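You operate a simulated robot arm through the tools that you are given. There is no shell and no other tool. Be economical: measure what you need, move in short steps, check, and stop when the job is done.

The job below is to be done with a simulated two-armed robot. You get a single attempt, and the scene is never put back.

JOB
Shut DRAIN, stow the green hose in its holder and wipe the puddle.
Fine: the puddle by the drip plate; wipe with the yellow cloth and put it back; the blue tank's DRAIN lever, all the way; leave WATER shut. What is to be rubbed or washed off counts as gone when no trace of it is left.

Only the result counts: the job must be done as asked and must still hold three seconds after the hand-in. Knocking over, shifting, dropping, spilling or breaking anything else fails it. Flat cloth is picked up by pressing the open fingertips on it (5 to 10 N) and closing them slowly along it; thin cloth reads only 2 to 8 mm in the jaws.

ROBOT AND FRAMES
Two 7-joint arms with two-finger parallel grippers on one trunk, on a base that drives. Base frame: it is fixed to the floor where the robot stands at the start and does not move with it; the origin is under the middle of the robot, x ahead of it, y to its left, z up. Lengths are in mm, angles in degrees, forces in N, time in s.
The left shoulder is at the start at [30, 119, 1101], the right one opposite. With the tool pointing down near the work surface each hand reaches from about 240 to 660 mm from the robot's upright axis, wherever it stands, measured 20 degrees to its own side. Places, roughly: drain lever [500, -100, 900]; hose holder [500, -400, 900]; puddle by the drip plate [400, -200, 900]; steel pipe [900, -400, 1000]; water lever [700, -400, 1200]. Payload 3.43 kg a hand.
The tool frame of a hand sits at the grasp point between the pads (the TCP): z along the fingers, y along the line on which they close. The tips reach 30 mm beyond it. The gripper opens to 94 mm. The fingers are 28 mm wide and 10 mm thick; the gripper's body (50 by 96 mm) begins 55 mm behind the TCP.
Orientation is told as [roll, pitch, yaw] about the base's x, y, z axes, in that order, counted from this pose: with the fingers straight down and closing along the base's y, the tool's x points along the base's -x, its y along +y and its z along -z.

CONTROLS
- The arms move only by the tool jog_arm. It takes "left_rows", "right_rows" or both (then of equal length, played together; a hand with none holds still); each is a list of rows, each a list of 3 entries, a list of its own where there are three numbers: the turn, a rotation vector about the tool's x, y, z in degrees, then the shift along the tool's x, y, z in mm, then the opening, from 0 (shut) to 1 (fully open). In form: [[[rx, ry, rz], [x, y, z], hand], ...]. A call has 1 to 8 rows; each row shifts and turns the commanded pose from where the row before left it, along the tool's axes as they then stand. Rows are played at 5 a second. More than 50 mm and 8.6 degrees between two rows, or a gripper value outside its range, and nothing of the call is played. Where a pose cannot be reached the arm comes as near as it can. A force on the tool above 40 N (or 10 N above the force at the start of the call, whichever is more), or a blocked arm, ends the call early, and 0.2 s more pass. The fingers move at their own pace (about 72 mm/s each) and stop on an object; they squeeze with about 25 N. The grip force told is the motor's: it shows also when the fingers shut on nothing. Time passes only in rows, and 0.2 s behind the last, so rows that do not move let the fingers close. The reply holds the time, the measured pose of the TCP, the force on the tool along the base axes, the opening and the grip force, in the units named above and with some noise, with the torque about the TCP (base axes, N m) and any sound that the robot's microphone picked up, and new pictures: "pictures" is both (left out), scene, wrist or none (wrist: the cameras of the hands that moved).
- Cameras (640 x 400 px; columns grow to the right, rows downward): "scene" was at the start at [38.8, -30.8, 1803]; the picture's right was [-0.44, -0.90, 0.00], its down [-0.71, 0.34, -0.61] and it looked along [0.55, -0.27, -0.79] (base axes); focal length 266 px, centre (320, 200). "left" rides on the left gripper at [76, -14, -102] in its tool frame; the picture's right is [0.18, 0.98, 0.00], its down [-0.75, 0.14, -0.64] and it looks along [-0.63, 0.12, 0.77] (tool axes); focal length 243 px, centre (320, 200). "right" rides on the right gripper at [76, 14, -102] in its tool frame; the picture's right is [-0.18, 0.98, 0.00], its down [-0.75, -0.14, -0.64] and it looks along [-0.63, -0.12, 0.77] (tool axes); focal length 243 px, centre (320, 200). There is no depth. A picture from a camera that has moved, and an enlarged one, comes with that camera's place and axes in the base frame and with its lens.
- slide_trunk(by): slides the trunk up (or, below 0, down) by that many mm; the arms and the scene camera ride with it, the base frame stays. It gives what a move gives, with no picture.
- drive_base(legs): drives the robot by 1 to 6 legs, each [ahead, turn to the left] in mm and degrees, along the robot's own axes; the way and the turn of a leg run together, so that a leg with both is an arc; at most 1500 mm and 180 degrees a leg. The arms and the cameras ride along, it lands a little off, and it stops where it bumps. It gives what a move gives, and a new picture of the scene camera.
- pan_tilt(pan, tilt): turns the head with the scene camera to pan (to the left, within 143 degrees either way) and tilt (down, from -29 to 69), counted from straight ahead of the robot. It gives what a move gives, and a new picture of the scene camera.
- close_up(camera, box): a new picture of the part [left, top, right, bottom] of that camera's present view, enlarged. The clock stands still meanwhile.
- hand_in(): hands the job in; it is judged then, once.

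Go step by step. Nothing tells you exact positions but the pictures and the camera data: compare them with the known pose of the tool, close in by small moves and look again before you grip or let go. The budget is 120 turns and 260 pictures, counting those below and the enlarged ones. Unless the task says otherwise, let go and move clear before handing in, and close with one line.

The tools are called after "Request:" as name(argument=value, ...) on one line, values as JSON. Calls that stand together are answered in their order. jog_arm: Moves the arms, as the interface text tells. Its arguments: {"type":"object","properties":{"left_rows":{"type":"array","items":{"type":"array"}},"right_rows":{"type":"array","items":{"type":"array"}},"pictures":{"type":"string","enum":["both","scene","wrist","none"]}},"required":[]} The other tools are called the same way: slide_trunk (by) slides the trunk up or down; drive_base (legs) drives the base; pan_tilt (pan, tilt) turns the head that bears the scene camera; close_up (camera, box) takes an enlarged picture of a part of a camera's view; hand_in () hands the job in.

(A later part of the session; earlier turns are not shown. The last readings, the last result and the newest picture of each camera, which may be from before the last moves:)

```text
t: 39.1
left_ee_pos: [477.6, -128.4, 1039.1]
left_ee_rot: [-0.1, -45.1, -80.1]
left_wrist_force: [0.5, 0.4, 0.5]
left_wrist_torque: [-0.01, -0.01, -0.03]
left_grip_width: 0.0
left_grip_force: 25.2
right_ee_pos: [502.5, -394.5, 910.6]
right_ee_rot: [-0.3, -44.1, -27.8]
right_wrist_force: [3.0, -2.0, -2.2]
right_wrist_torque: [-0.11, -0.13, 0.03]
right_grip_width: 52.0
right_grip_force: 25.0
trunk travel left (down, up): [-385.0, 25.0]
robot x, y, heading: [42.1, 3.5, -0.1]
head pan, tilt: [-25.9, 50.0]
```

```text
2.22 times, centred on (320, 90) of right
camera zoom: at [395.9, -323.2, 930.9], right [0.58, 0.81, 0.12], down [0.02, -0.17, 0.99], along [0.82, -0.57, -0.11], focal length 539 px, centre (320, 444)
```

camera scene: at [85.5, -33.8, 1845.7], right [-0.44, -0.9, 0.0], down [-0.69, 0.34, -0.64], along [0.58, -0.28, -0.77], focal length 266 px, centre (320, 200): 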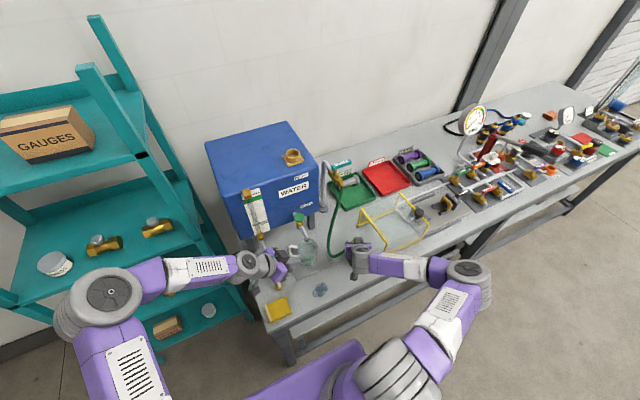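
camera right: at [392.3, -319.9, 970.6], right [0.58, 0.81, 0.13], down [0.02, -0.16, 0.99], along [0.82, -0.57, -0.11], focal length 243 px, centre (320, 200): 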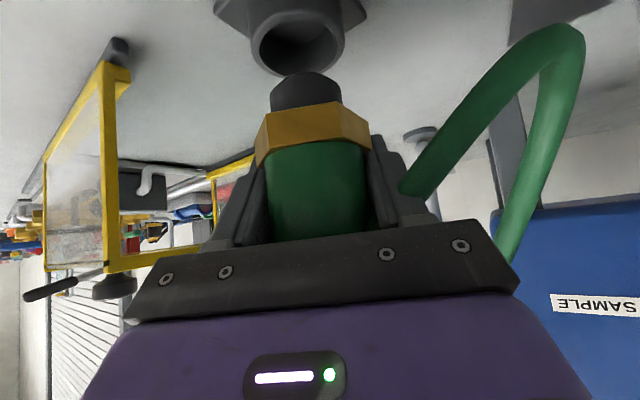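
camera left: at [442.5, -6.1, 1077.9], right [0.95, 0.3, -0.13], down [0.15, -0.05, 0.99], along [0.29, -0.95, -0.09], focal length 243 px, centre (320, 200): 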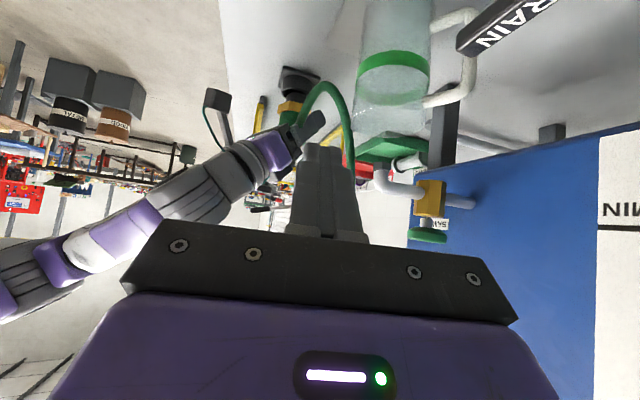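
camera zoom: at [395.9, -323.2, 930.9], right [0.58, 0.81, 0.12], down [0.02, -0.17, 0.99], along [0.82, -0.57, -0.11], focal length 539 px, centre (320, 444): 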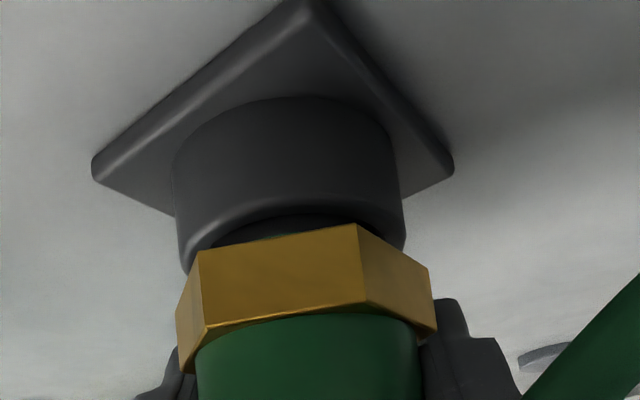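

In the cup with only light side contact. Lowering further until the hex meets the rim.

Request:
slide_trunk(by=-6)

Request:
close_up(camera="right", box=[180, 0, 460, 180])

Request:
close_up(camera="left", box=[255, 50, 335, 130])

```text
t: 39.7
left_ee_pos: [477.2, -129.1, 1033.8]
left_ee_rot: [0.0, -45.2, -80.2]
left_wrist_force: [0.9, 0.7, 0.0]
left_wrist_torque: [-0.01, 0.01, 0.01]
left_grip_width: 0.0
left_grip_force: 24.7
right_ee_pos: [502.8, -395.9, 905.0]
right_ee_rot: [-0.4, -44.1, -27.7]
right_wrist_force: [2.7, -2.5, 2.4]
right_wrist_torque: [-0.05, -0.15, 0.01]
right_grip_width: 51.5
right_grip_force: 24.8
trunk travel left (down, up): [-379.0, 31.0]
robot x, y, heading: [44.3, -3.0, -0.3]
head pan, tilt: [-25.9, 50.0]
```

```text
2.22 times, centred on (320, 90) of right
camera zoom: at [396.0, -323.0, 925.2], right [0.58, 0.81, 0.12], down [0.02, -0.17, 0.99], along [0.82, -0.57, -0.11], focal length 539 px, centre (320, 444)
```

zoom: 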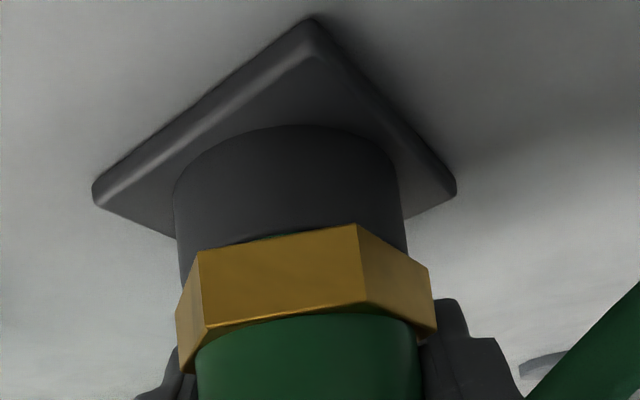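

```text
5.00 times, centred on (295, 90) of left
camera zoom: at [442.1, -4.9, 1051.4], right [0.95, 0.3, -0.13], down [0.15, -0.05, 0.99], along [0.29, -0.95, -0.09], focal length 1213 px, centre (445, 750)
```

zoom: 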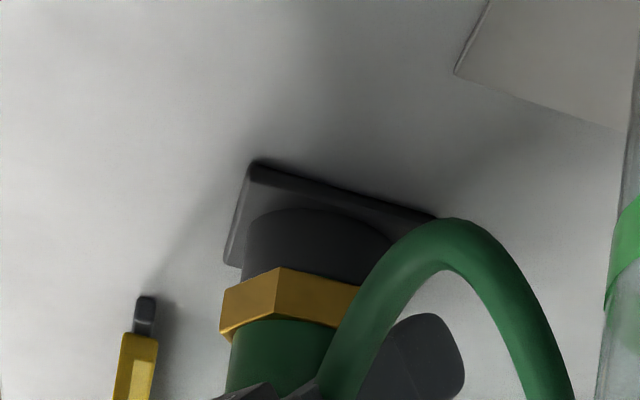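

It looks nearly seated. A little more to confirm contact.

Request:
slide_trunk(by=-3)

```text
t: 40.2
left_ee_pos: [475.7, -128.1, 1030.7]
left_ee_rot: [0.1, -45.1, -80.2]
left_wrist_force: [0.7, -1.0, -0.2]
left_wrist_torque: [0.01, -0.02, 0.0]
left_grip_width: 0.0
left_grip_force: 25.2
right_ee_pos: [502.5, -395.3, 905.0]
right_ee_rot: [-0.3, -44.5, -27.6]
right_wrist_force: [0.8, -4.6, 23.2]
right_wrist_torque: [0.33, 0.47, -0.04]
right_grip_width: 51.8
right_grip_force: 25.0
trunk travel left (down, up): [-376.0, 34.0]
robot x, y, heading: [47.7, 2.6, -0.2]
head pan, tilt: [-25.9, 50.0]
```

Seated: 23 N upward. Relieve the load and open the fingers.

Request:
slide_trunk(by=2.5)

Request:
jog_arm(right_rows=[[[0, 0, 0], [0, 0, 0], 0.6], [[0, 0, 0], [0, 0, 0], 0.8], [[0, 0, 0], [0, 0, 0], 1], [[0, 0, 0], [0, 0, 0], 1]], pictures="wrist")

Request:
close_up(camera="left", box=[235, 50, 375, 150])

```text
t: 40.7
left_ee_pos: [477.1, -129.1, 1032.4]
left_ee_rot: [0.0, -45.2, -80.2]
left_wrist_force: [0.1, 0.0, 0.1]
left_wrist_torque: [-0.01, 0.05, 0.01]
left_grip_width: 0.0
left_grip_force: 25.3
right_ee_pos: [503.0, -395.2, 905.1]
right_ee_rot: [-0.3, -44.2, -27.7]
right_wrist_force: [5.8, -6.1, 11.9]
right_wrist_torque: [-0.14, -0.35, -0.05]
right_grip_width: 51.8
right_grip_force: 24.2
trunk travel left (down, up): [-379.0, 31.0]
robot x, y, heading: [42.8, 0.6, -0.1]
head pan, tilt: [-25.9, 50.0]
```

```text
t: 41.7
left_ee_pos: [476.6, -128.4, 1033.6]
left_ee_rot: [0.1, -45.1, -80.1]
left_wrist_force: [0.8, 0.0, 1.0]
left_wrist_torque: [0.03, -0.01, 0.04]
left_grip_width: 0.0
left_grip_force: 25.3
right_ee_pos: [502.6, -395.5, 903.9]
right_ee_rot: [-0.3, -44.1, -27.7]
right_wrist_force: [-1.1, 0.1, -0.1]
right_wrist_torque: [-0.01, 0.03, 0.01]
right_grip_width: 93.9
right_grip_force: 0.0
trunk travel left (down, up): [-379.0, 31.0]
robot x, y, heading: [44.5, -0.9, -0.0]
head pan, tilt: [-25.9, 50.0]
camera right: at [395.6, -322.6, 924.6], right [0.58, 0.81, 0.12], down [0.02, -0.17, 0.99], along [0.82, -0.57, -0.11], focal length 243 px, centre (320, 200)
```

right: 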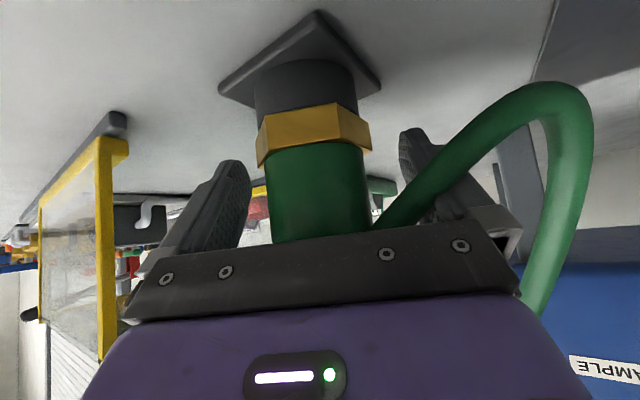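

```text
4.00 times, centred on (305, 100) of left
camera zoom: at [442.0, -4.7, 1050.9], right [0.95, 0.3, -0.13], down [0.15, -0.05, 0.99], along [0.29, -0.95, -0.09], focal length 970 px, centre (380, 600)
```

zoom: 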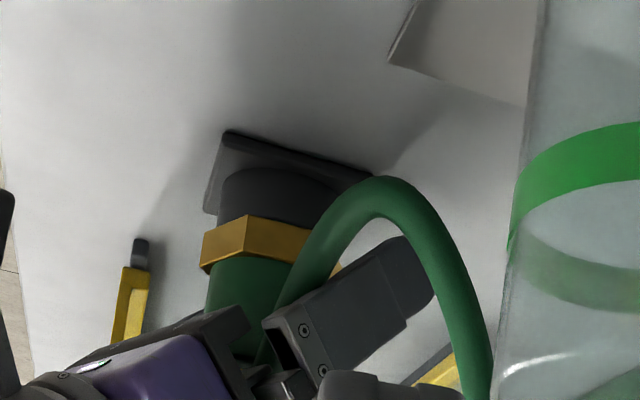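

Released; the plug stands in the holder. Retracting slowly along the fingers' axis while watching that the hose isn't snagged.

Request:
jog_arm(right_rows=[[[0, 0, 0], [0, 0, -12], 1], [[0, 0, 0], [0, 0, -12], 1], [[0, 0, 0], [0, 0, -12], 1]], pictures="wrist")

Request:
close_up(camera="left", box=[235, 50, 375, 150])

```text
t: 42.5
left_ee_pos: [476.3, -127.8, 1032.8]
left_ee_rot: [0.1, -45.0, -80.0]
left_wrist_force: [0.4, 0.5, 0.0]
left_wrist_torque: [0.01, -0.01, -0.01]
left_grip_width: 0.1
left_grip_force: 24.8
right_ee_pos: [479.2, -382.5, 930.4]
right_ee_rot: [-0.2, -44.0, -27.7]
right_wrist_force: [-0.3, 0.0, -0.2]
right_wrist_torque: [0.01, -0.01, 0.0]
right_grip_width: 94.2
right_grip_force: 0.0
trunk travel left (down, up): [-379.0, 31.0]
robot x, y, heading: [42.2, -1.7, -0.0]
head pan, tilt: [-25.9, 50.0]
camera right: at [373.2, -310.3, 951.0], right [0.58, 0.81, 0.13], down [0.02, -0.17, 0.99], along [0.82, -0.57, -0.11], focal length 243 px, centre (320, 200)
```

right: 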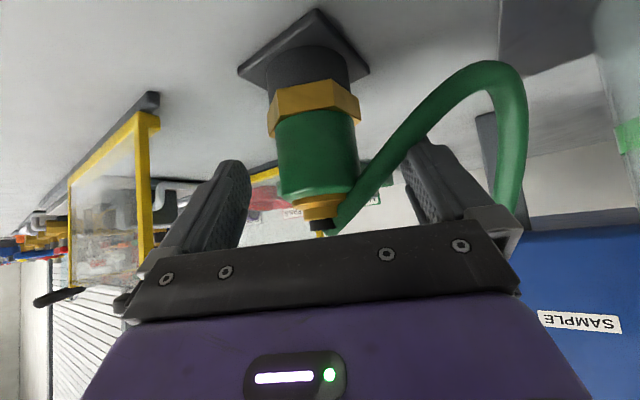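

```text
4.00 times, centred on (305, 100) of left
camera zoom: at [441.8, -4.5, 1051.0], right [0.95, 0.3, -0.13], down [0.15, -0.05, 0.99], along [0.29, -0.95, -0.09], focal length 970 px, centre (380, 600)
```

zoom: 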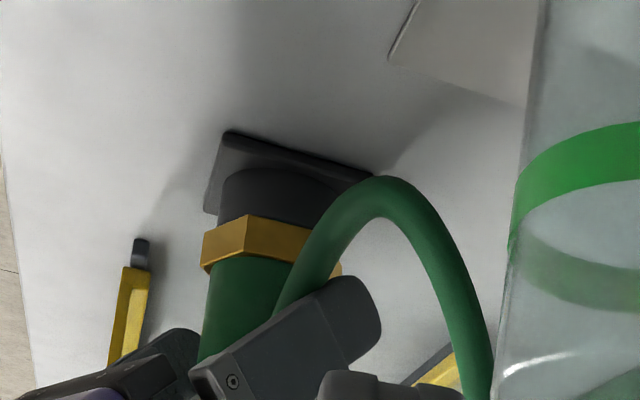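

Clean so far. Retracting further.

Request:
jog_arm(right_rows=[[[0, 0, 0], [0, 0, -15], 1], [[0, 0, 0], [0, 0, -20], 1], [[0, 0, 0], [0, 0, -30], 1], [[0, 0, 0], [0, 0, -35], 1]], pictures="both")

Request:
close_up(camera="left", box=[235, 50, 375, 150])

```text
t: 43.5
left_ee_pos: [476.9, -126.8, 1031.9]
left_ee_rot: [0.0, -45.0, -80.0]
left_wrist_force: [1.0, -0.3, -0.1]
left_wrist_torque: [-0.01, 0.03, -0.04]
left_grip_width: 0.2
left_grip_force: 25.8
right_ee_pos: [418.5, -348.9, 1001.8]
right_ee_rot: [-0.3, -44.1, -27.7]
right_wrist_force: [-1.0, 0.1, 0.7]
right_wrist_torque: [-0.01, -0.01, -0.02]
right_grip_width: 93.9
right_grip_force: 0.1
trunk travel left (down, up): [-379.0, 31.0]
robot x, y, heading: [42.7, -3.0, -0.1]
head pan, tilt: [-25.9, 50.0]
camera scene: at [83.7, -31.7, 1818.3], right [-0.44, -0.9, 0.0], down [-0.69, 0.34, -0.64], along [0.58, -0.28, -0.77], focal length 266 px, centre (320, 200)
camera right: at [312.2, -277.8, 1023.0], right [0.58, 0.81, 0.12], down [0.02, -0.17, 0.99], along [0.82, -0.57, -0.11], focal length 243 px, centre (320, 200)
```

scene: 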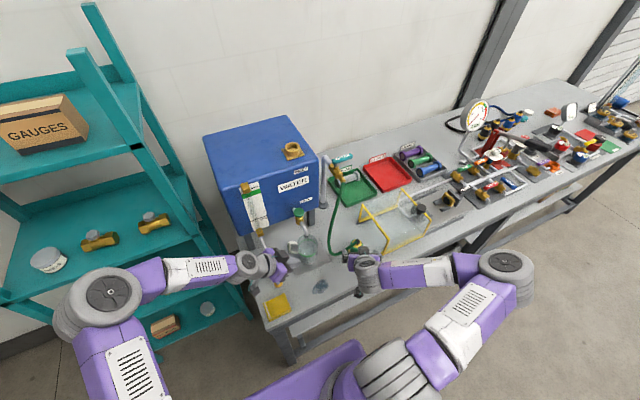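
right: 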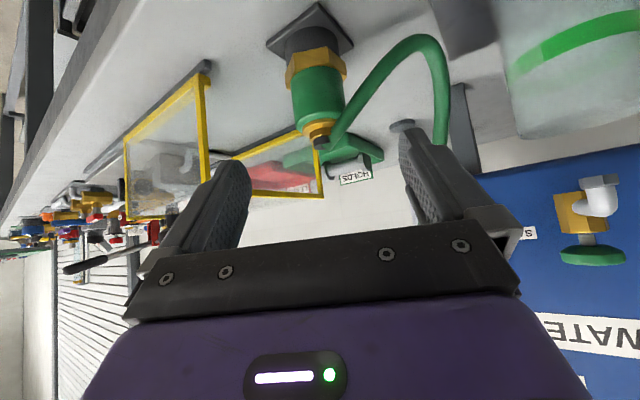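

```text
4.00 times, centred on (305, 100) of left
camera zoom: at [441.5, -4.3, 1051.1], right [0.95, 0.3, -0.13], down [0.15, -0.05, 0.99], along [0.29, -0.95, -0.09], focal length 970 px, centre (380, 600)
```

zoom: 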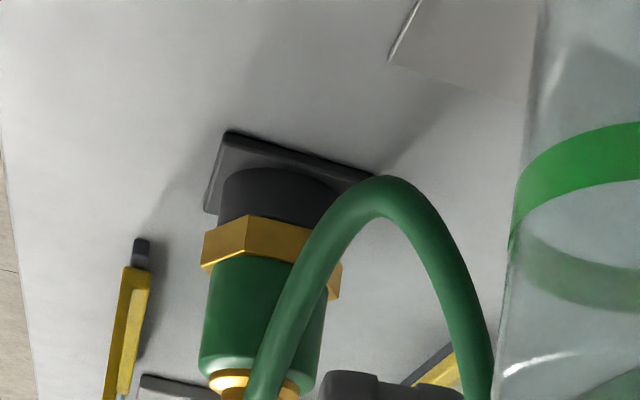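

The hose plug stands upright in the holder and the hose is free. Now I park the right arm and point the left hand down for the cloth.

Request:
jog_arm(left_rows=[[[0, 7.5, 0], [0, 0, 0], 0], [[0, 7.5, 0], [0, 0, 0], 0], [[0, 7.5, 0], [0, 0, 0], 0], [[0, 7.5, 0], [0, 0, 0], 0], [[0, 7.5, 0], [0, 0, 0], 0], [[0, 7.5, 0], [0, 0, 0], 0], [[0, 0, 5], [0, 0, 0], 0], [[0, 0, 5], [0, 0, 0], 0]], right_rows=[[[0, 0, 0], [0, 0, -40], 1], [[0, 0, 0], [0, -20, -40], 1], [[0, 0, 0], [0, -30, -35], 1], [[0, 0, 0], [0, -35, -25], 1], [[0, 0, 0], [0, -35, -20], 1], [[0, 0, 0], [0, 0, 0], 1], [[0, 0, 0], [0, 0, 0], 1], [[0, 0, 0], [0, 0, 0], 1]], pictures="both")

```text
t: 45.3
left_ee_pos: [477.5, -128.2, 1031.0]
left_ee_rot: [0.0, 0.0, -90.2]
left_wrist_force: [0.8, 0.2, -0.8]
left_wrist_torque: [0.02, -0.01, 0.0]
left_grip_width: 0.0
left_grip_force: 25.2
right_ee_pos: [330.4, -452.3, 1098.2]
right_ee_rot: [-0.3, -44.1, -27.6]
right_wrist_force: [0.7, -0.1, 0.3]
right_wrist_torque: [0.01, 0.01, 0.01]
right_grip_width: 94.1
right_grip_force: 0.1
right hand out of reach, approached as far as the arm can: row 1, 2, 3, 4
trunk travel left (down, up): [-379.0, 31.0]
robot x, y, heading: [41.2, -3.5, -0.3]
head pan, tilt: [-25.9, 50.0]
camera scene: at [84.7, -32.6, 1818.2], right [-0.44, -0.9, 0.0], down [-0.69, 0.34, -0.64], along [0.58, -0.28, -0.77], focal length 266 px, centre (320, 200)
camera right: at [223.3, -380.3, 1119.0], right [0.58, 0.81, 0.12], down [0.02, -0.17, 0.99], along [0.82, -0.57, -0.11], focal length 243 px, centre (320, 200)
camera left: at [463.9, -50.4, 1134.9], right [0.98, 0.18, 0.0], down [0.14, -0.75, 0.64], along [0.12, -0.63, -0.77], focal length 243 px, centre (320, 200)
```

scene: 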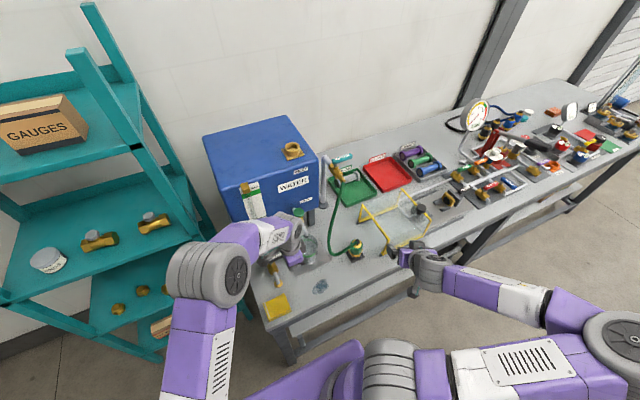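
right: 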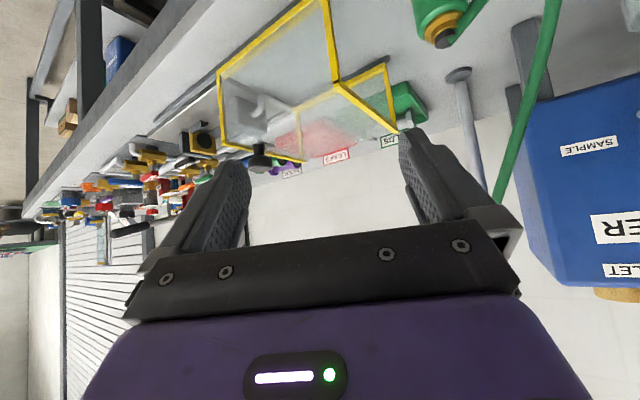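
left: 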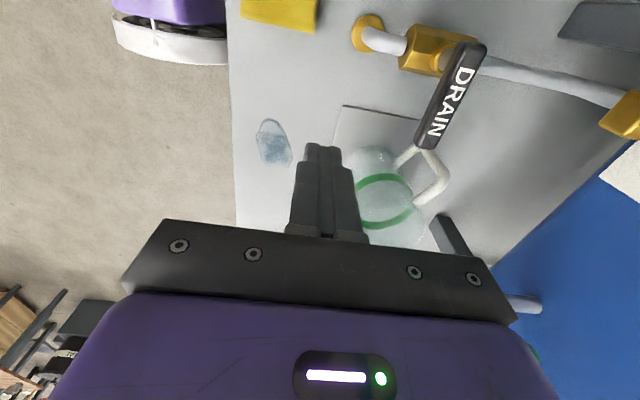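

Moving the left hand back toward the cloth, and measuring cloth and puddle.

Request:
jog_arm(left_rows=[[[0, 0, 0], [42.5, -11, 0], 1], [[0, 0, 0], [42.5, -11, 0], 1], [[0, 0, 0], [42.5, -11, 0], 1], [[0, 0, 0], [42.5, -11, 0], 1]], pictures="wrist")

Request:
close_up(camera="left", box=[200, 0, 440, 160])

Request:
close_up(camera="scene", box=[240, 250, 360, 350])

```text
t: 46.3
left_ee_pos: [433.2, 43.8, 1032.4]
left_ee_rot: [0.0, -0.2, -90.1]
left_wrist_force: [0.2, 1.0, -0.2]
left_wrist_torque: [-0.02, 0.01, -0.02]
left_grip_width: 94.0
left_grip_force: 0.0
right_ee_pos: [328.7, -450.4, 1098.4]
right_ee_rot: [-0.3, -44.1, -27.6]
right_wrist_force: [0.0, -0.4, 0.2]
right_wrist_torque: [-0.01, 0.0, -0.04]
right_grip_width: 94.0
right_grip_force: 0.0
trunk travel left (down, up): [-379.0, 31.0]
robot x, y, heading: [43.7, -2.9, -0.2]
head pan, tilt: [-25.9, 50.0]
camera left: at [419.4, 121.4, 1134.8], right [0.98, 0.18, 0.0], down [0.14, -0.75, 0.64], along [0.12, -0.63, -0.77], focal length 243 px, centre (320, 200)
```

left: 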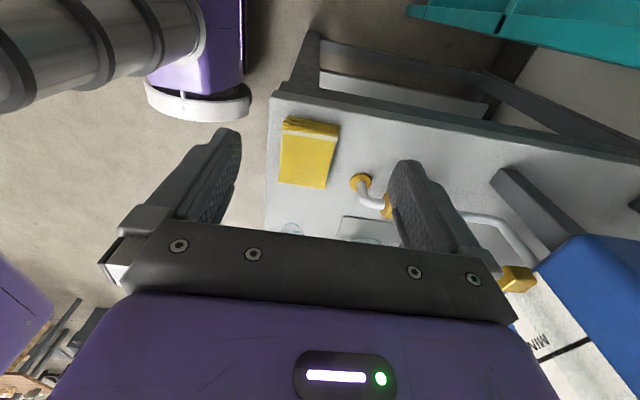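

```text
2.50 times, centred on (320, 80) of left
camera zoom: at [419.4, 121.4, 1134.8], right [0.98, 0.18, 0.0], down [0.14, -0.75, 0.64], along [0.12, -0.63, -0.77], focal length 606 px, centre (320, 500)
```

zoom: 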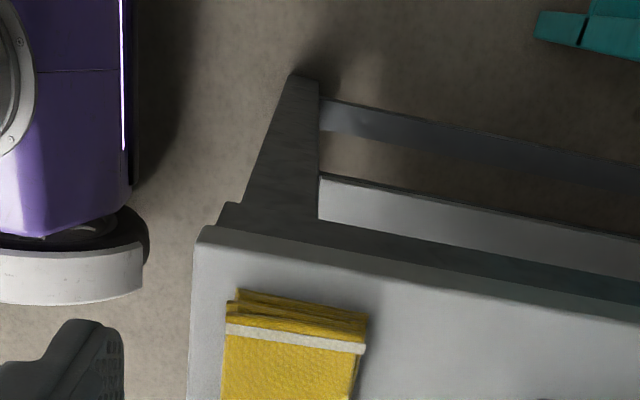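

```text
4.00 times, centred on (300, 300) of scene
camera zoom: at [84.1, -30.5, 1818.3], right [-0.44, -0.9, 0.0], down [-0.69, 0.34, -0.64], along [0.58, -0.28, -0.77], focal length 1065 px, centre (400, -200)
```

zoom: 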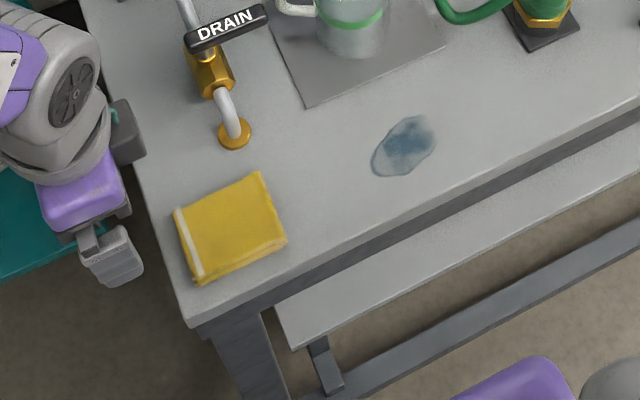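

The folded cloth spans x≈402–470, y≈-74…+7 (centre ≈(436,-33)), and the puddle x≈420–460, y≈-168…-247. I'll come down over the cloth's centre with the fingers half open.

Request:
jog_arm(left_rows=[[[0, 0, 0], [-35, 1, 20], 0.5], [[0, 0, 0], [-42, 2, 20], 0.5], [[0, 0, 0], [0, 0, 45], 0.5], [[0, 0, 0], [0, 0, 35], 0.5]], pictures="both")

Request:
close_up(camera="left", box=[200, 0, 440, 240])

```text
t: 47.3
left_ee_pos: [436.2, -36.6, 912.2]
left_ee_rot: [0.1, -0.1, -90.1]
left_wrist_force: [-1.3, -1.0, 0.2]
left_wrist_torque: [-0.01, 0.03, 0.01]
left_grip_width: 47.2
left_grip_force: 0.1
right_ee_pos: [329.5, -453.0, 1098.4]
right_ee_rot: [-0.2, -44.0, -27.6]
right_wrist_force: [0.7, -0.8, 0.0]
right_wrist_torque: [-0.03, 0.02, 0.0]
right_grip_width: 93.9
right_grip_force: 0.1
trunk travel left (down, up): [-379.0, 31.0]
robot x, y, heading: [42.8, -1.0, -0.3]
head pan, tilt: [-25.9, 50.0]
camera scene: at [84.8, -33.0, 1818.2], right [-0.44, -0.9, 0.0], down [-0.69, 0.34, -0.64], along [0.58, -0.28, -0.77], focal length 266 px, centre (320, 200)
camera left: at [422.3, 41.7, 1015.1], right [0.98, 0.18, 0.0], down [0.14, -0.75, 0.64], along [0.12, -0.63, -0.77], focal length 243 px, centre (320, 200)
```

scene: 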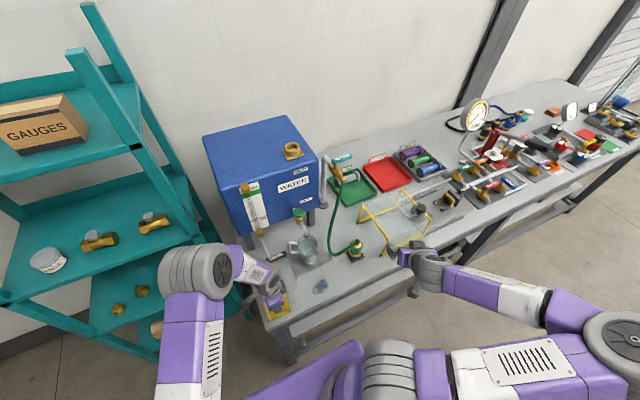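
left: 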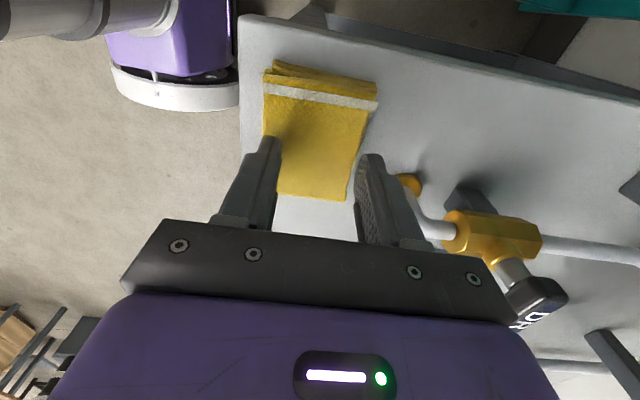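

```text
1.67 times, centred on (320, 120) of left
camera zoom: at [422.3, 41.7, 1015.1], right [0.98, 0.18, 0.0], down [0.14, -0.75, 0.64], along [0.12, -0.63, -0.77], focal length 404 px, centre (320, 333)
```

zoom: 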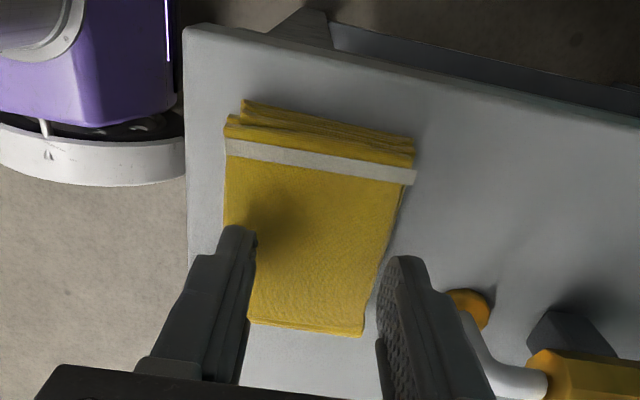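

The cloth's top is at about z≈862. Lowering in small rows until I feel 5–10 N.

Request:
jog_arm(left_rows=[[[0, 0, 0], [0, 0, 7], 0.5], [[0, 0, 0], [0, 0, 5], 0.5], [[0, 0, 0], [0, 0, 3], 0.5], [[0, 0, 0], [0, 0, 3], 0.5]], pictures="wrist")

```text
t: 47.9
left_ee_pos: [435.6, -35.3, 905.0]
left_ee_rot: [0.1, 0.1, -90.0]
left_wrist_force: [-9.3, 5.9, 29.4]
left_wrist_torque: [0.21, 0.61, -0.02]
left_grip_width: 47.0
left_grip_force: 0.6
right_ee_pos: [328.0, -452.5, 1099.5]
right_ee_rot: [-0.2, -44.0, -27.7]
right_wrist_force: [0.1, -0.3, 0.8]
right_wrist_torque: [-0.02, 0.01, 0.01]
right_grip_width: 94.1
right_grip_force: 0.2
trunk travel left (down, up): [-379.0, 31.0]
robot x, y, heading: [43.4, 1.6, -0.2]
head pan, tilt: [-25.9, 50.0]
stopped in row 3 (left hand): the force on the tool passed its limit at 46 N (the readings are from after the stop); the commanded pose is now the measured one
camera left: at [421.9, 42.1, 1008.2], right [0.98, 0.18, 0.0], down [0.14, -0.75, 0.64], along [0.12, -0.63, -0.77], focal length 243 px, centre (320, 200)
```

left: 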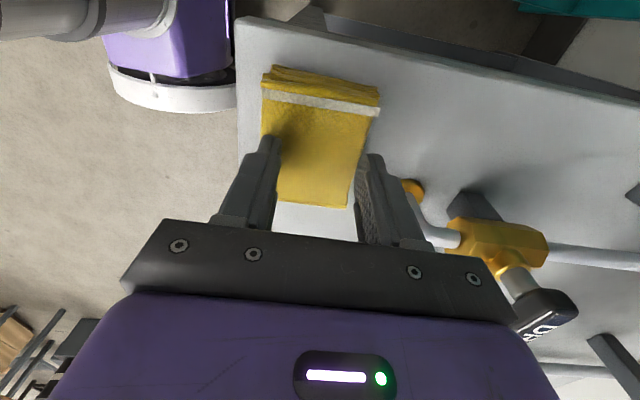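

The cloth's top is at z≈877, a bit higher and narrower (57 × 70 mm) than thought, so the fingers sit on its edges. I'll lift, narrow the fingers and press again gently.

Request:
jog_arm(left_rows=[[[0, 0, 0], [0, -2, -8], 0.32], [[0, 0, 0], [0, 0, 0], 0.32], [[0, 0, 0], [0, 0, 3], 0.32], [[0, 0, 0], [0, 0, 2], 0.32], [[0, 0, 0], [0, 0, 1], 0.32]], pictures="wrist")

```text
t: 49.1
left_ee_pos: [434.0, -36.2, 906.0]
left_ee_rot: [0.3, -0.1, -90.1]
left_wrist_force: [-0.6, 0.2, 3.8]
left_wrist_torque: [0.03, 0.1, 0.0]
left_grip_width: 30.4
left_grip_force: 0.2
right_ee_pos: [328.6, -452.6, 1099.7]
right_ee_rot: [-0.3, -44.2, -27.7]
right_wrist_force: [0.6, -0.2, 0.0]
right_wrist_torque: [-0.02, 0.01, 0.02]
right_grip_width: 93.6
right_grip_force: 0.0
trunk travel left (down, up): [-379.0, 31.0]
robot x, y, heading: [42.6, 0.2, -0.0]
head pan, tilt: [-25.9, 50.0]
camera left: at [421.4, 41.8, 1008.5], right [0.98, 0.18, 0.0], down [0.14, -0.75, 0.64], along [0.12, -0.63, -0.77], focal length 243 px, centre (320, 200)
```

left: 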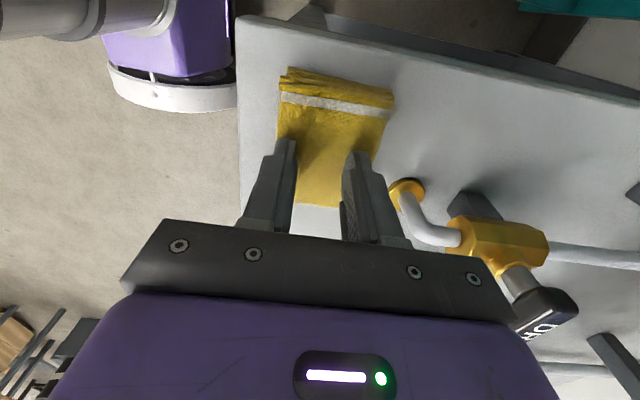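

3.8 N now; pressing one millimetre more, then closing slowly.

Request:
jog_arm(left_rows=[[[0, 0, 0], [0, 4, -2], 0.32], [[0, 0, 0], [0, 0, 2], 0.32], [[0, 0, 0], [0, 0, 1], 0.32]], pictures="none")

```text
t: 49.9
left_ee_pos: [439.1, -34.6, 905.1]
left_ee_rot: [0.3, -0.2, -90.1]
left_wrist_force: [-1.0, 1.6, 12.0]
left_wrist_torque: [0.13, 0.23, 0.01]
left_grip_width: 30.4
left_grip_force: 0.4
right_ee_pos: [329.1, -451.9, 1098.9]
right_ee_rot: [-0.3, -44.1, -27.6]
right_wrist_force: [0.2, 0.4, 0.0]
right_wrist_torque: [0.0, 0.0, 0.01]
right_grip_width: 94.1
right_grip_force: 0.2
trunk travel left (down, up): [-379.0, 31.0]
robot x, y, heading: [41.9, -1.2, 0.1]
head pan, tilt: [-25.9, 50.0]
```

Request:
jog_arm(left_rows=[[[0, 0, 0], [0, 0, -0.4], 0.27], [[0, 0, 0], [0, 0, 0], 0.22], [[0, 0, 0], [0, 0, 0], 0.17], [[0, 0, 0], [0, 0, 0], 0.12], [[0, 0, 0], [0, 0, 0], 0.07], [[0, 0, 0], [0, 0, 0], 0.03], [[0, 0, 0], [0, 0, 0], 0], [[0, 0, 0], [0, 0, 0], 0]], pictures="wrist")

Request:
close_up(camera="left", box=[220, 40, 440, 240])

```text
t: 51.7
left_ee_pos: [438.9, -36.7, 905.0]
left_ee_rot: [0.3, -0.1, -90.1]
left_wrist_force: [-1.5, -0.1, 14.6]
left_wrist_torque: [0.01, 0.07, 0.01]
left_grip_width: 0.1
left_grip_force: 25.1
right_ee_pos: [328.2, -451.4, 1099.6]
right_ee_rot: [-0.1, -44.1, -27.8]
right_wrist_force: [-0.2, -0.8, 1.2]
right_wrist_torque: [-0.05, 0.0, -0.03]
right_grip_width: 94.0
right_grip_force: 0.0
trunk travel left (down, up): [-379.0, 31.0]
robot x, y, heading: [45.4, 0.6, -0.2]
head pan, tilt: [-25.9, 50.0]
camera left: at [425.5, 41.5, 1008.2], right [0.98, 0.18, 0.01], down [0.14, -0.75, 0.64], along [0.12, -0.63, -0.76], focal length 243 px, centre (320, 200)
```

left: 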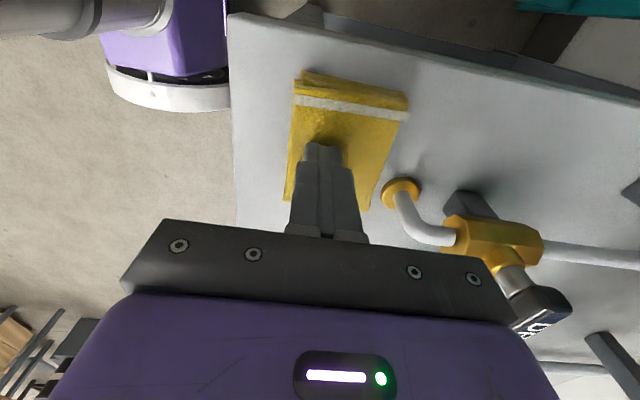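

```text
2.00 times, centred on (330, 140) of left
camera zoom: at [425.5, 41.5, 1008.2], right [0.98, 0.18, 0.01], down [0.14, -0.75, 0.64], along [0.12, -0.63, -0.76], focal length 485 px, centre (300, 320)
```

zoom: 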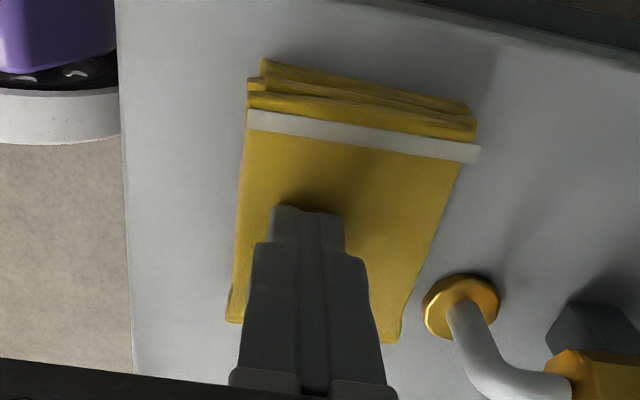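

The fingers shut on nothing: the cloth behaves like a firm pad (about 62 × 70 mm, top z≈877), and it shifted about +17 mm in x. I'll grip it across its width instead, with the fingers straddling it.

Request:
jog_arm(left_rows=[[[0, 0, 0], [0, 0, -15], 0], [[0, 0, 0], [11, 12.5, 0], 0.85], [[0, 0, 0], [0, 0, 0], 0.85], [[0, 0, 0], [0, 0, 0], 0.85], [[0, 0, 0], [0, 0, 0], 0.85]], pictures="wrist")

Request:
close_up(camera="left", box=[220, 40, 440, 240])

Request:
close_up(camera="scene", box=[240, 250, 360, 350])

```text
t: 52.9
left_ee_pos: [451.7, -24.1, 920.4]
left_ee_rot: [0.2, -0.1, -90.1]
left_wrist_force: [-0.7, 0.2, 0.2]
left_wrist_torque: [0.0, 0.0, 0.01]
left_grip_width: 79.8
left_grip_force: 0.1
right_ee_pos: [331.0, -452.4, 1098.5]
right_ee_rot: [-0.4, -44.1, -27.8]
right_wrist_force: [0.0, -0.1, -0.1]
right_wrist_torque: [-0.02, 0.0, -0.01]
right_grip_width: 94.1
right_grip_force: 0.1
trunk travel left (down, up): [-379.0, 31.0]
robot x, y, heading: [44.4, -0.2, -0.4]
head pan, tilt: [-25.9, 50.0]
camera left: at [438.7, 52.8, 1022.8], right [0.98, 0.18, 0.0], down [0.14, -0.75, 0.64], along [0.12, -0.63, -0.77], focal length 243 px, centre (320, 200)
```

left: 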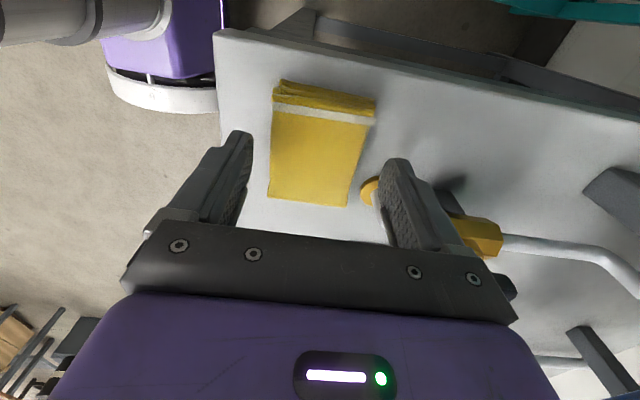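

```text
2.00 times, centred on (330, 140) of left
camera zoom: at [438.7, 52.8, 1022.8], right [0.98, 0.18, 0.0], down [0.14, -0.75, 0.64], along [0.12, -0.63, -0.77], focal length 485 px, centre (300, 320)
```

zoom: 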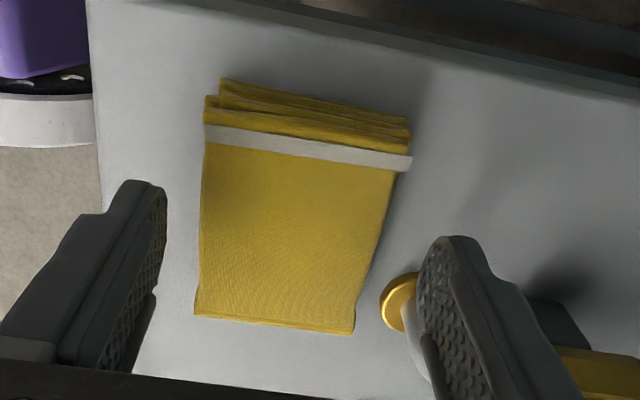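

```text
4.00 times, centred on (300, 300) of scene
camera zoom: at [84.6, -32.3, 1818.3], right [-0.44, -0.9, 0.0], down [-0.69, 0.34, -0.64], along [0.58, -0.28, -0.77], focal length 1065 px, centre (400, -200)
```

zoom: 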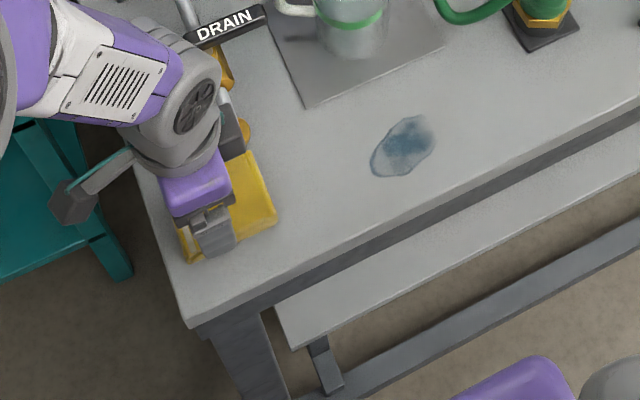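

The pad now spans x 421–484, y -71…0 (originally centred near (430,-35)). Straddling is centred; lowering the fingers along its sides.

Request:
jog_arm(left_rows=[[[0, 0, 0], [0, 0, 15], 0.85], [[0, 0, 0], [0, 0, 12], 0.85], [[0, 0, 0], [0, 0, 4], 0.85], [[0, 0, 0], [0, 0, 3], 0.85]], pictures="wrist")

```text
t: 53.9
left_ee_pos: [452.3, -25.4, 885.9]
left_ee_rot: [0.3, -0.2, -90.0]
left_wrist_force: [0.5, -0.2, 0.1]
left_wrist_torque: [-0.02, 0.01, -0.01]
left_grip_width: 80.0
left_grip_force: 0.1
right_ee_pos: [329.3, -452.4, 1097.5]
right_ee_rot: [-0.3, -44.1, -27.7]
right_wrist_force: [1.2, -1.0, -0.8]
right_wrist_torque: [0.01, 0.02, -0.03]
right_grip_width: 94.1
right_grip_force: 0.1
trunk travel left (down, up): [-379.0, 31.0]
robot x, y, heading: [45.4, -0.4, 0.0]
head pan, tilt: [-25.9, 50.0]
camera left: at [438.2, 52.5, 988.4], right [0.98, 0.18, 0.0], down [0.14, -0.75, 0.64], along [0.12, -0.63, -0.77], focal length 243 px, centre (320, 200)
```

left: 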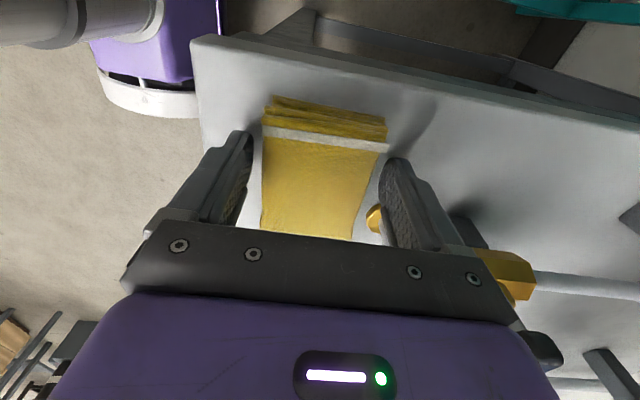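

No contact yet at the tips' z≈856. A few mm lower to find the table.

Request:
jog_arm(left_rows=[[[0, 0, 0], [0, 0, 2], 0.85], [[0, 0, 0], [0, 0, 2], 0.85], [[0, 0, 0], [0, 0, 2], 0.85], [[0, 0, 0], [0, 0, 2], 0.85]], pictures="none")

```text
t: 54.9
left_ee_pos: [452.7, -25.1, 879.8]
left_ee_rot: [0.4, 0.0, -90.1]
left_wrist_force: [-1.4, 2.7, 27.6]
left_wrist_torque: [0.4, 1.29, -0.15]
left_grip_width: 80.2
left_grip_force: 0.2
right_ee_pos: [328.3, -452.0, 1099.1]
right_ee_rot: [-0.1, -44.1, -27.7]
right_wrist_force: [-0.5, 0.0, -0.3]
right_wrist_torque: [0.01, 0.02, 0.0]
right_grip_width: 93.8
right_grip_force: 0.1
trunk travel left (down, up): [-379.0, 31.0]
robot x, y, heading: [38.3, 0.5, -0.2]
head pan, tilt: [-25.9, 50.0]
```

Table is at z≈850. Raise 4 mm and close slowly on the pad.

Request:
jog_arm(left_rows=[[[0, 0, 0], [0, 0, -5], 0.78], [[0, 0, 0], [0, 0, 0], 0.72], [[0, 0, 0], [0, 0, 0], 0.67], [[0, 0, 0], [0, 0, 0], 0.62], [[0, 0, 0], [0, 0, 0], 0.57], [[0, 0, 0], [0, 0, 0], 0.52], [[0, 0, 0], [0, 0, 0], 0.47], [[0, 0, 0], [0, 0, 0], 0.45]], pictures="wrist")

Request:
close_up(camera="left", box=[220, 40, 440, 240])

```text
t: 56.7
left_ee_pos: [451.3, -24.8, 883.9]
left_ee_rot: [0.2, 0.0, -90.2]
left_wrist_force: [0.0, -0.2, 0.4]
left_wrist_torque: [0.01, -0.01, -0.02]
left_grip_width: 66.9
left_grip_force: 24.9
right_ee_pos: [329.9, -452.0, 1098.7]
right_ee_rot: [-0.3, -44.1, -27.7]
right_wrist_force: [-0.1, 0.1, 0.4]
right_wrist_torque: [-0.02, -0.04, 0.01]
right_grip_width: 94.1
right_grip_force: 0.0
trunk travel left (down, up): [-379.0, 31.0]
robot x, y, heading: [46.3, -2.0, 0.1]
head pan, tilt: [-25.9, 50.0]
camera left: at [438.1, 52.8, 985.6], right [0.98, 0.18, 0.0], down [0.14, -0.75, 0.64], along [0.12, -0.63, -0.77], focal length 243 px, centre (320, 200)
```

left: 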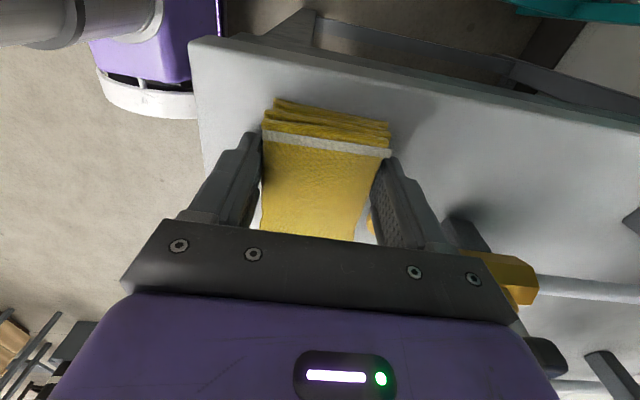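

```text
2.00 times, centred on (330, 140) of left
camera zoom: at [438.1, 52.8, 985.6], right [0.98, 0.18, 0.0], down [0.14, -0.75, 0.64], along [0.12, -0.63, -0.77], focal length 485 px, centre (300, 320)
```

zoom: 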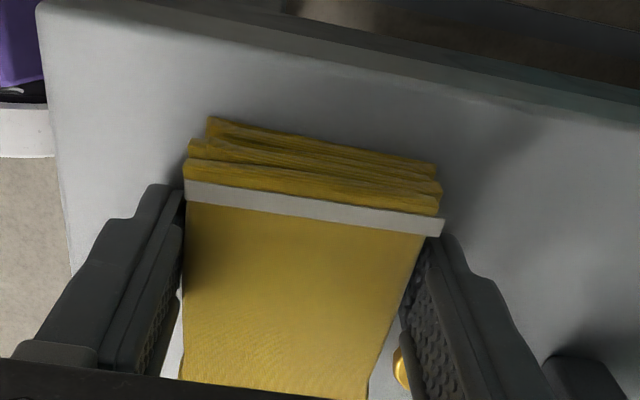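

Gripped the whole pad at 67 mm. Lifting it 20 mm and carrying it toward the puddle's near side.

Request:
jog_arm(left_rows=[[[0, 0, 0], [0, 0, -10], 0.45], [[0, 0, 0], [0, 0, -12], 0.45], [[0, 0, 0], [-30, -5, 0], 0.45], [[0, 0, 0], [-35, -5, 0], 0.45], [[0, 0, 0], [-35, -4, 0], 0.45]], pictures="both")

Request:
close_up(camera="left", box=[200, 40, 440, 240])

```text
t: 57.9
left_ee_pos: [437.8, -126.0, 904.7]
left_ee_rot: [0.2, 0.0, -90.1]
left_wrist_force: [0.4, 0.2, 0.0]
left_wrist_torque: [-0.01, 0.0, -0.02]
left_grip_width: 66.8
left_grip_force: 24.9
right_ee_pos: [330.6, -452.6, 1098.3]
right_ee_rot: [-0.2, -44.0, -27.7]
right_wrist_force: [0.2, 0.0, -0.1]
right_wrist_torque: [0.02, -0.01, 0.02]
right_grip_width: 94.0
right_grip_force: 0.0
trunk travel left (down, up): [-379.0, 31.0]
robot x, y, heading: [42.4, -1.3, -0.1]
head pan, tilt: [-25.9, 50.0]
camera scene: at [84.2, -33.5, 1818.2], right [-0.44, -0.9, 0.0], down [-0.69, 0.34, -0.64], along [0.58, -0.28, -0.77], focal length 266 px, centre (320, 200)
camera left: at [423.6, -48.3, 1007.5], right [0.98, 0.18, 0.0], down [0.14, -0.75, 0.64], along [0.12, -0.63, -0.77], focal length 243 px, centre (320, 200)
```

scene: 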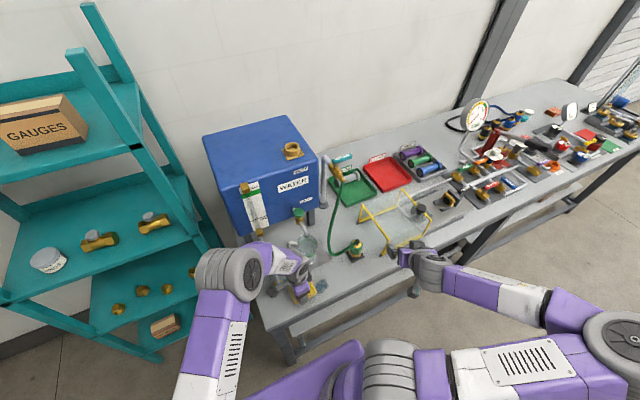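
left: 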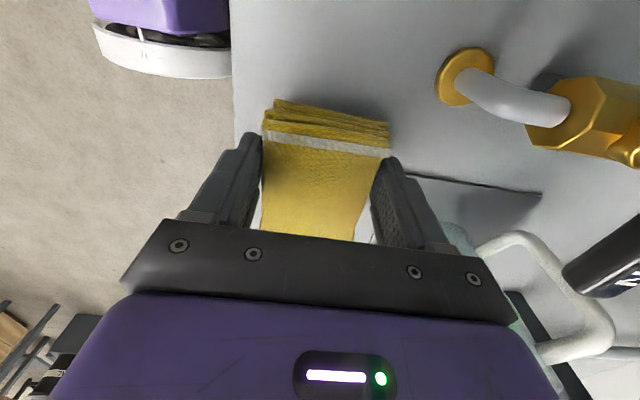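

```text
2.00 times, centred on (320, 140) of left
camera zoom: at [423.6, -48.3, 1007.5], right [0.98, 0.18, 0.0], down [0.14, -0.75, 0.64], along [0.12, -0.63, -0.77], focal length 485 px, centre (320, 320)
```

zoom: 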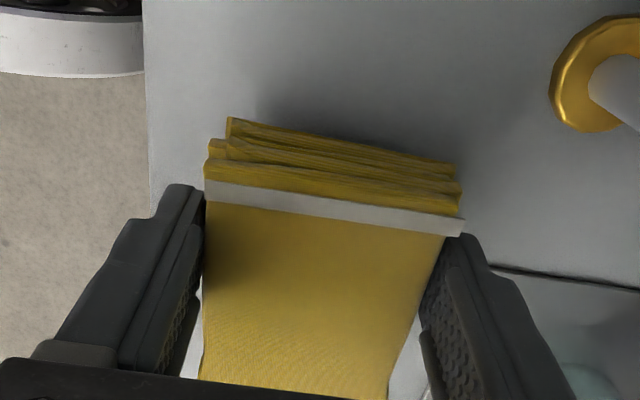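

The pad is held firmly. Lowering onto the table just before the puddle.

Request:
jog_arm(left_rows=[[[0, 0, 0], [0, 0, 12], 0.45], [[0, 0, 0], [0, 0, 7], 0.45], [[0, 0, 0], [0, 0, 2], 0.45], [[0, 0, 0], [0, 0, 1], 0.45]], pictures="none")

```text
t: 58.9
left_ee_pos: [437.8, -124.8, 883.1]
left_ee_rot: [0.2, -0.1, -90.1]
left_wrist_force: [0.5, 0.1, -0.4]
left_wrist_torque: [0.03, 0.01, 0.03]
left_grip_width: 66.9
left_grip_force: 25.0
right_ee_pos: [330.4, -451.1, 1097.9]
right_ee_rot: [-0.2, -44.1, -27.7]
right_wrist_force: [-0.1, -0.3, -0.1]
right_wrist_torque: [0.01, -0.01, 0.03]
right_grip_width: 93.8
right_grip_force: 0.0
trunk travel left (down, up): [-379.0, 31.0]
robot x, y, heading: [42.8, 0.0, 0.0]
head pan, tilt: [-25.9, 50.0]
```

Request:
jog_arm(left_rows=[[[0, 0, 0], [0, 0, 1], 0.45], [[0, 0, 0], [0, 0, 1], 0.45]], pictures="none")

```text
t: 59.5
left_ee_pos: [437.1, -124.4, 882.3]
left_ee_rot: [0.2, -0.1, -90.1]
left_wrist_force: [-1.1, 0.6, 6.1]
left_wrist_torque: [0.06, 0.27, -0.01]
left_grip_width: 67.1
left_grip_force: 24.7
right_ee_pos: [329.3, -452.2, 1099.1]
right_ee_rot: [-0.3, -44.1, -27.7]
right_wrist_force: [0.5, 0.3, 0.0]
right_wrist_torque: [-0.01, -0.01, 0.0]
right_grip_width: 94.0
right_grip_force: 0.0
trunk travel left (down, up): [-379.0, 31.0]
robot x, y, heading: [46.3, -1.2, 0.2]
head pan, tilt: [-25.9, 50.0]
```

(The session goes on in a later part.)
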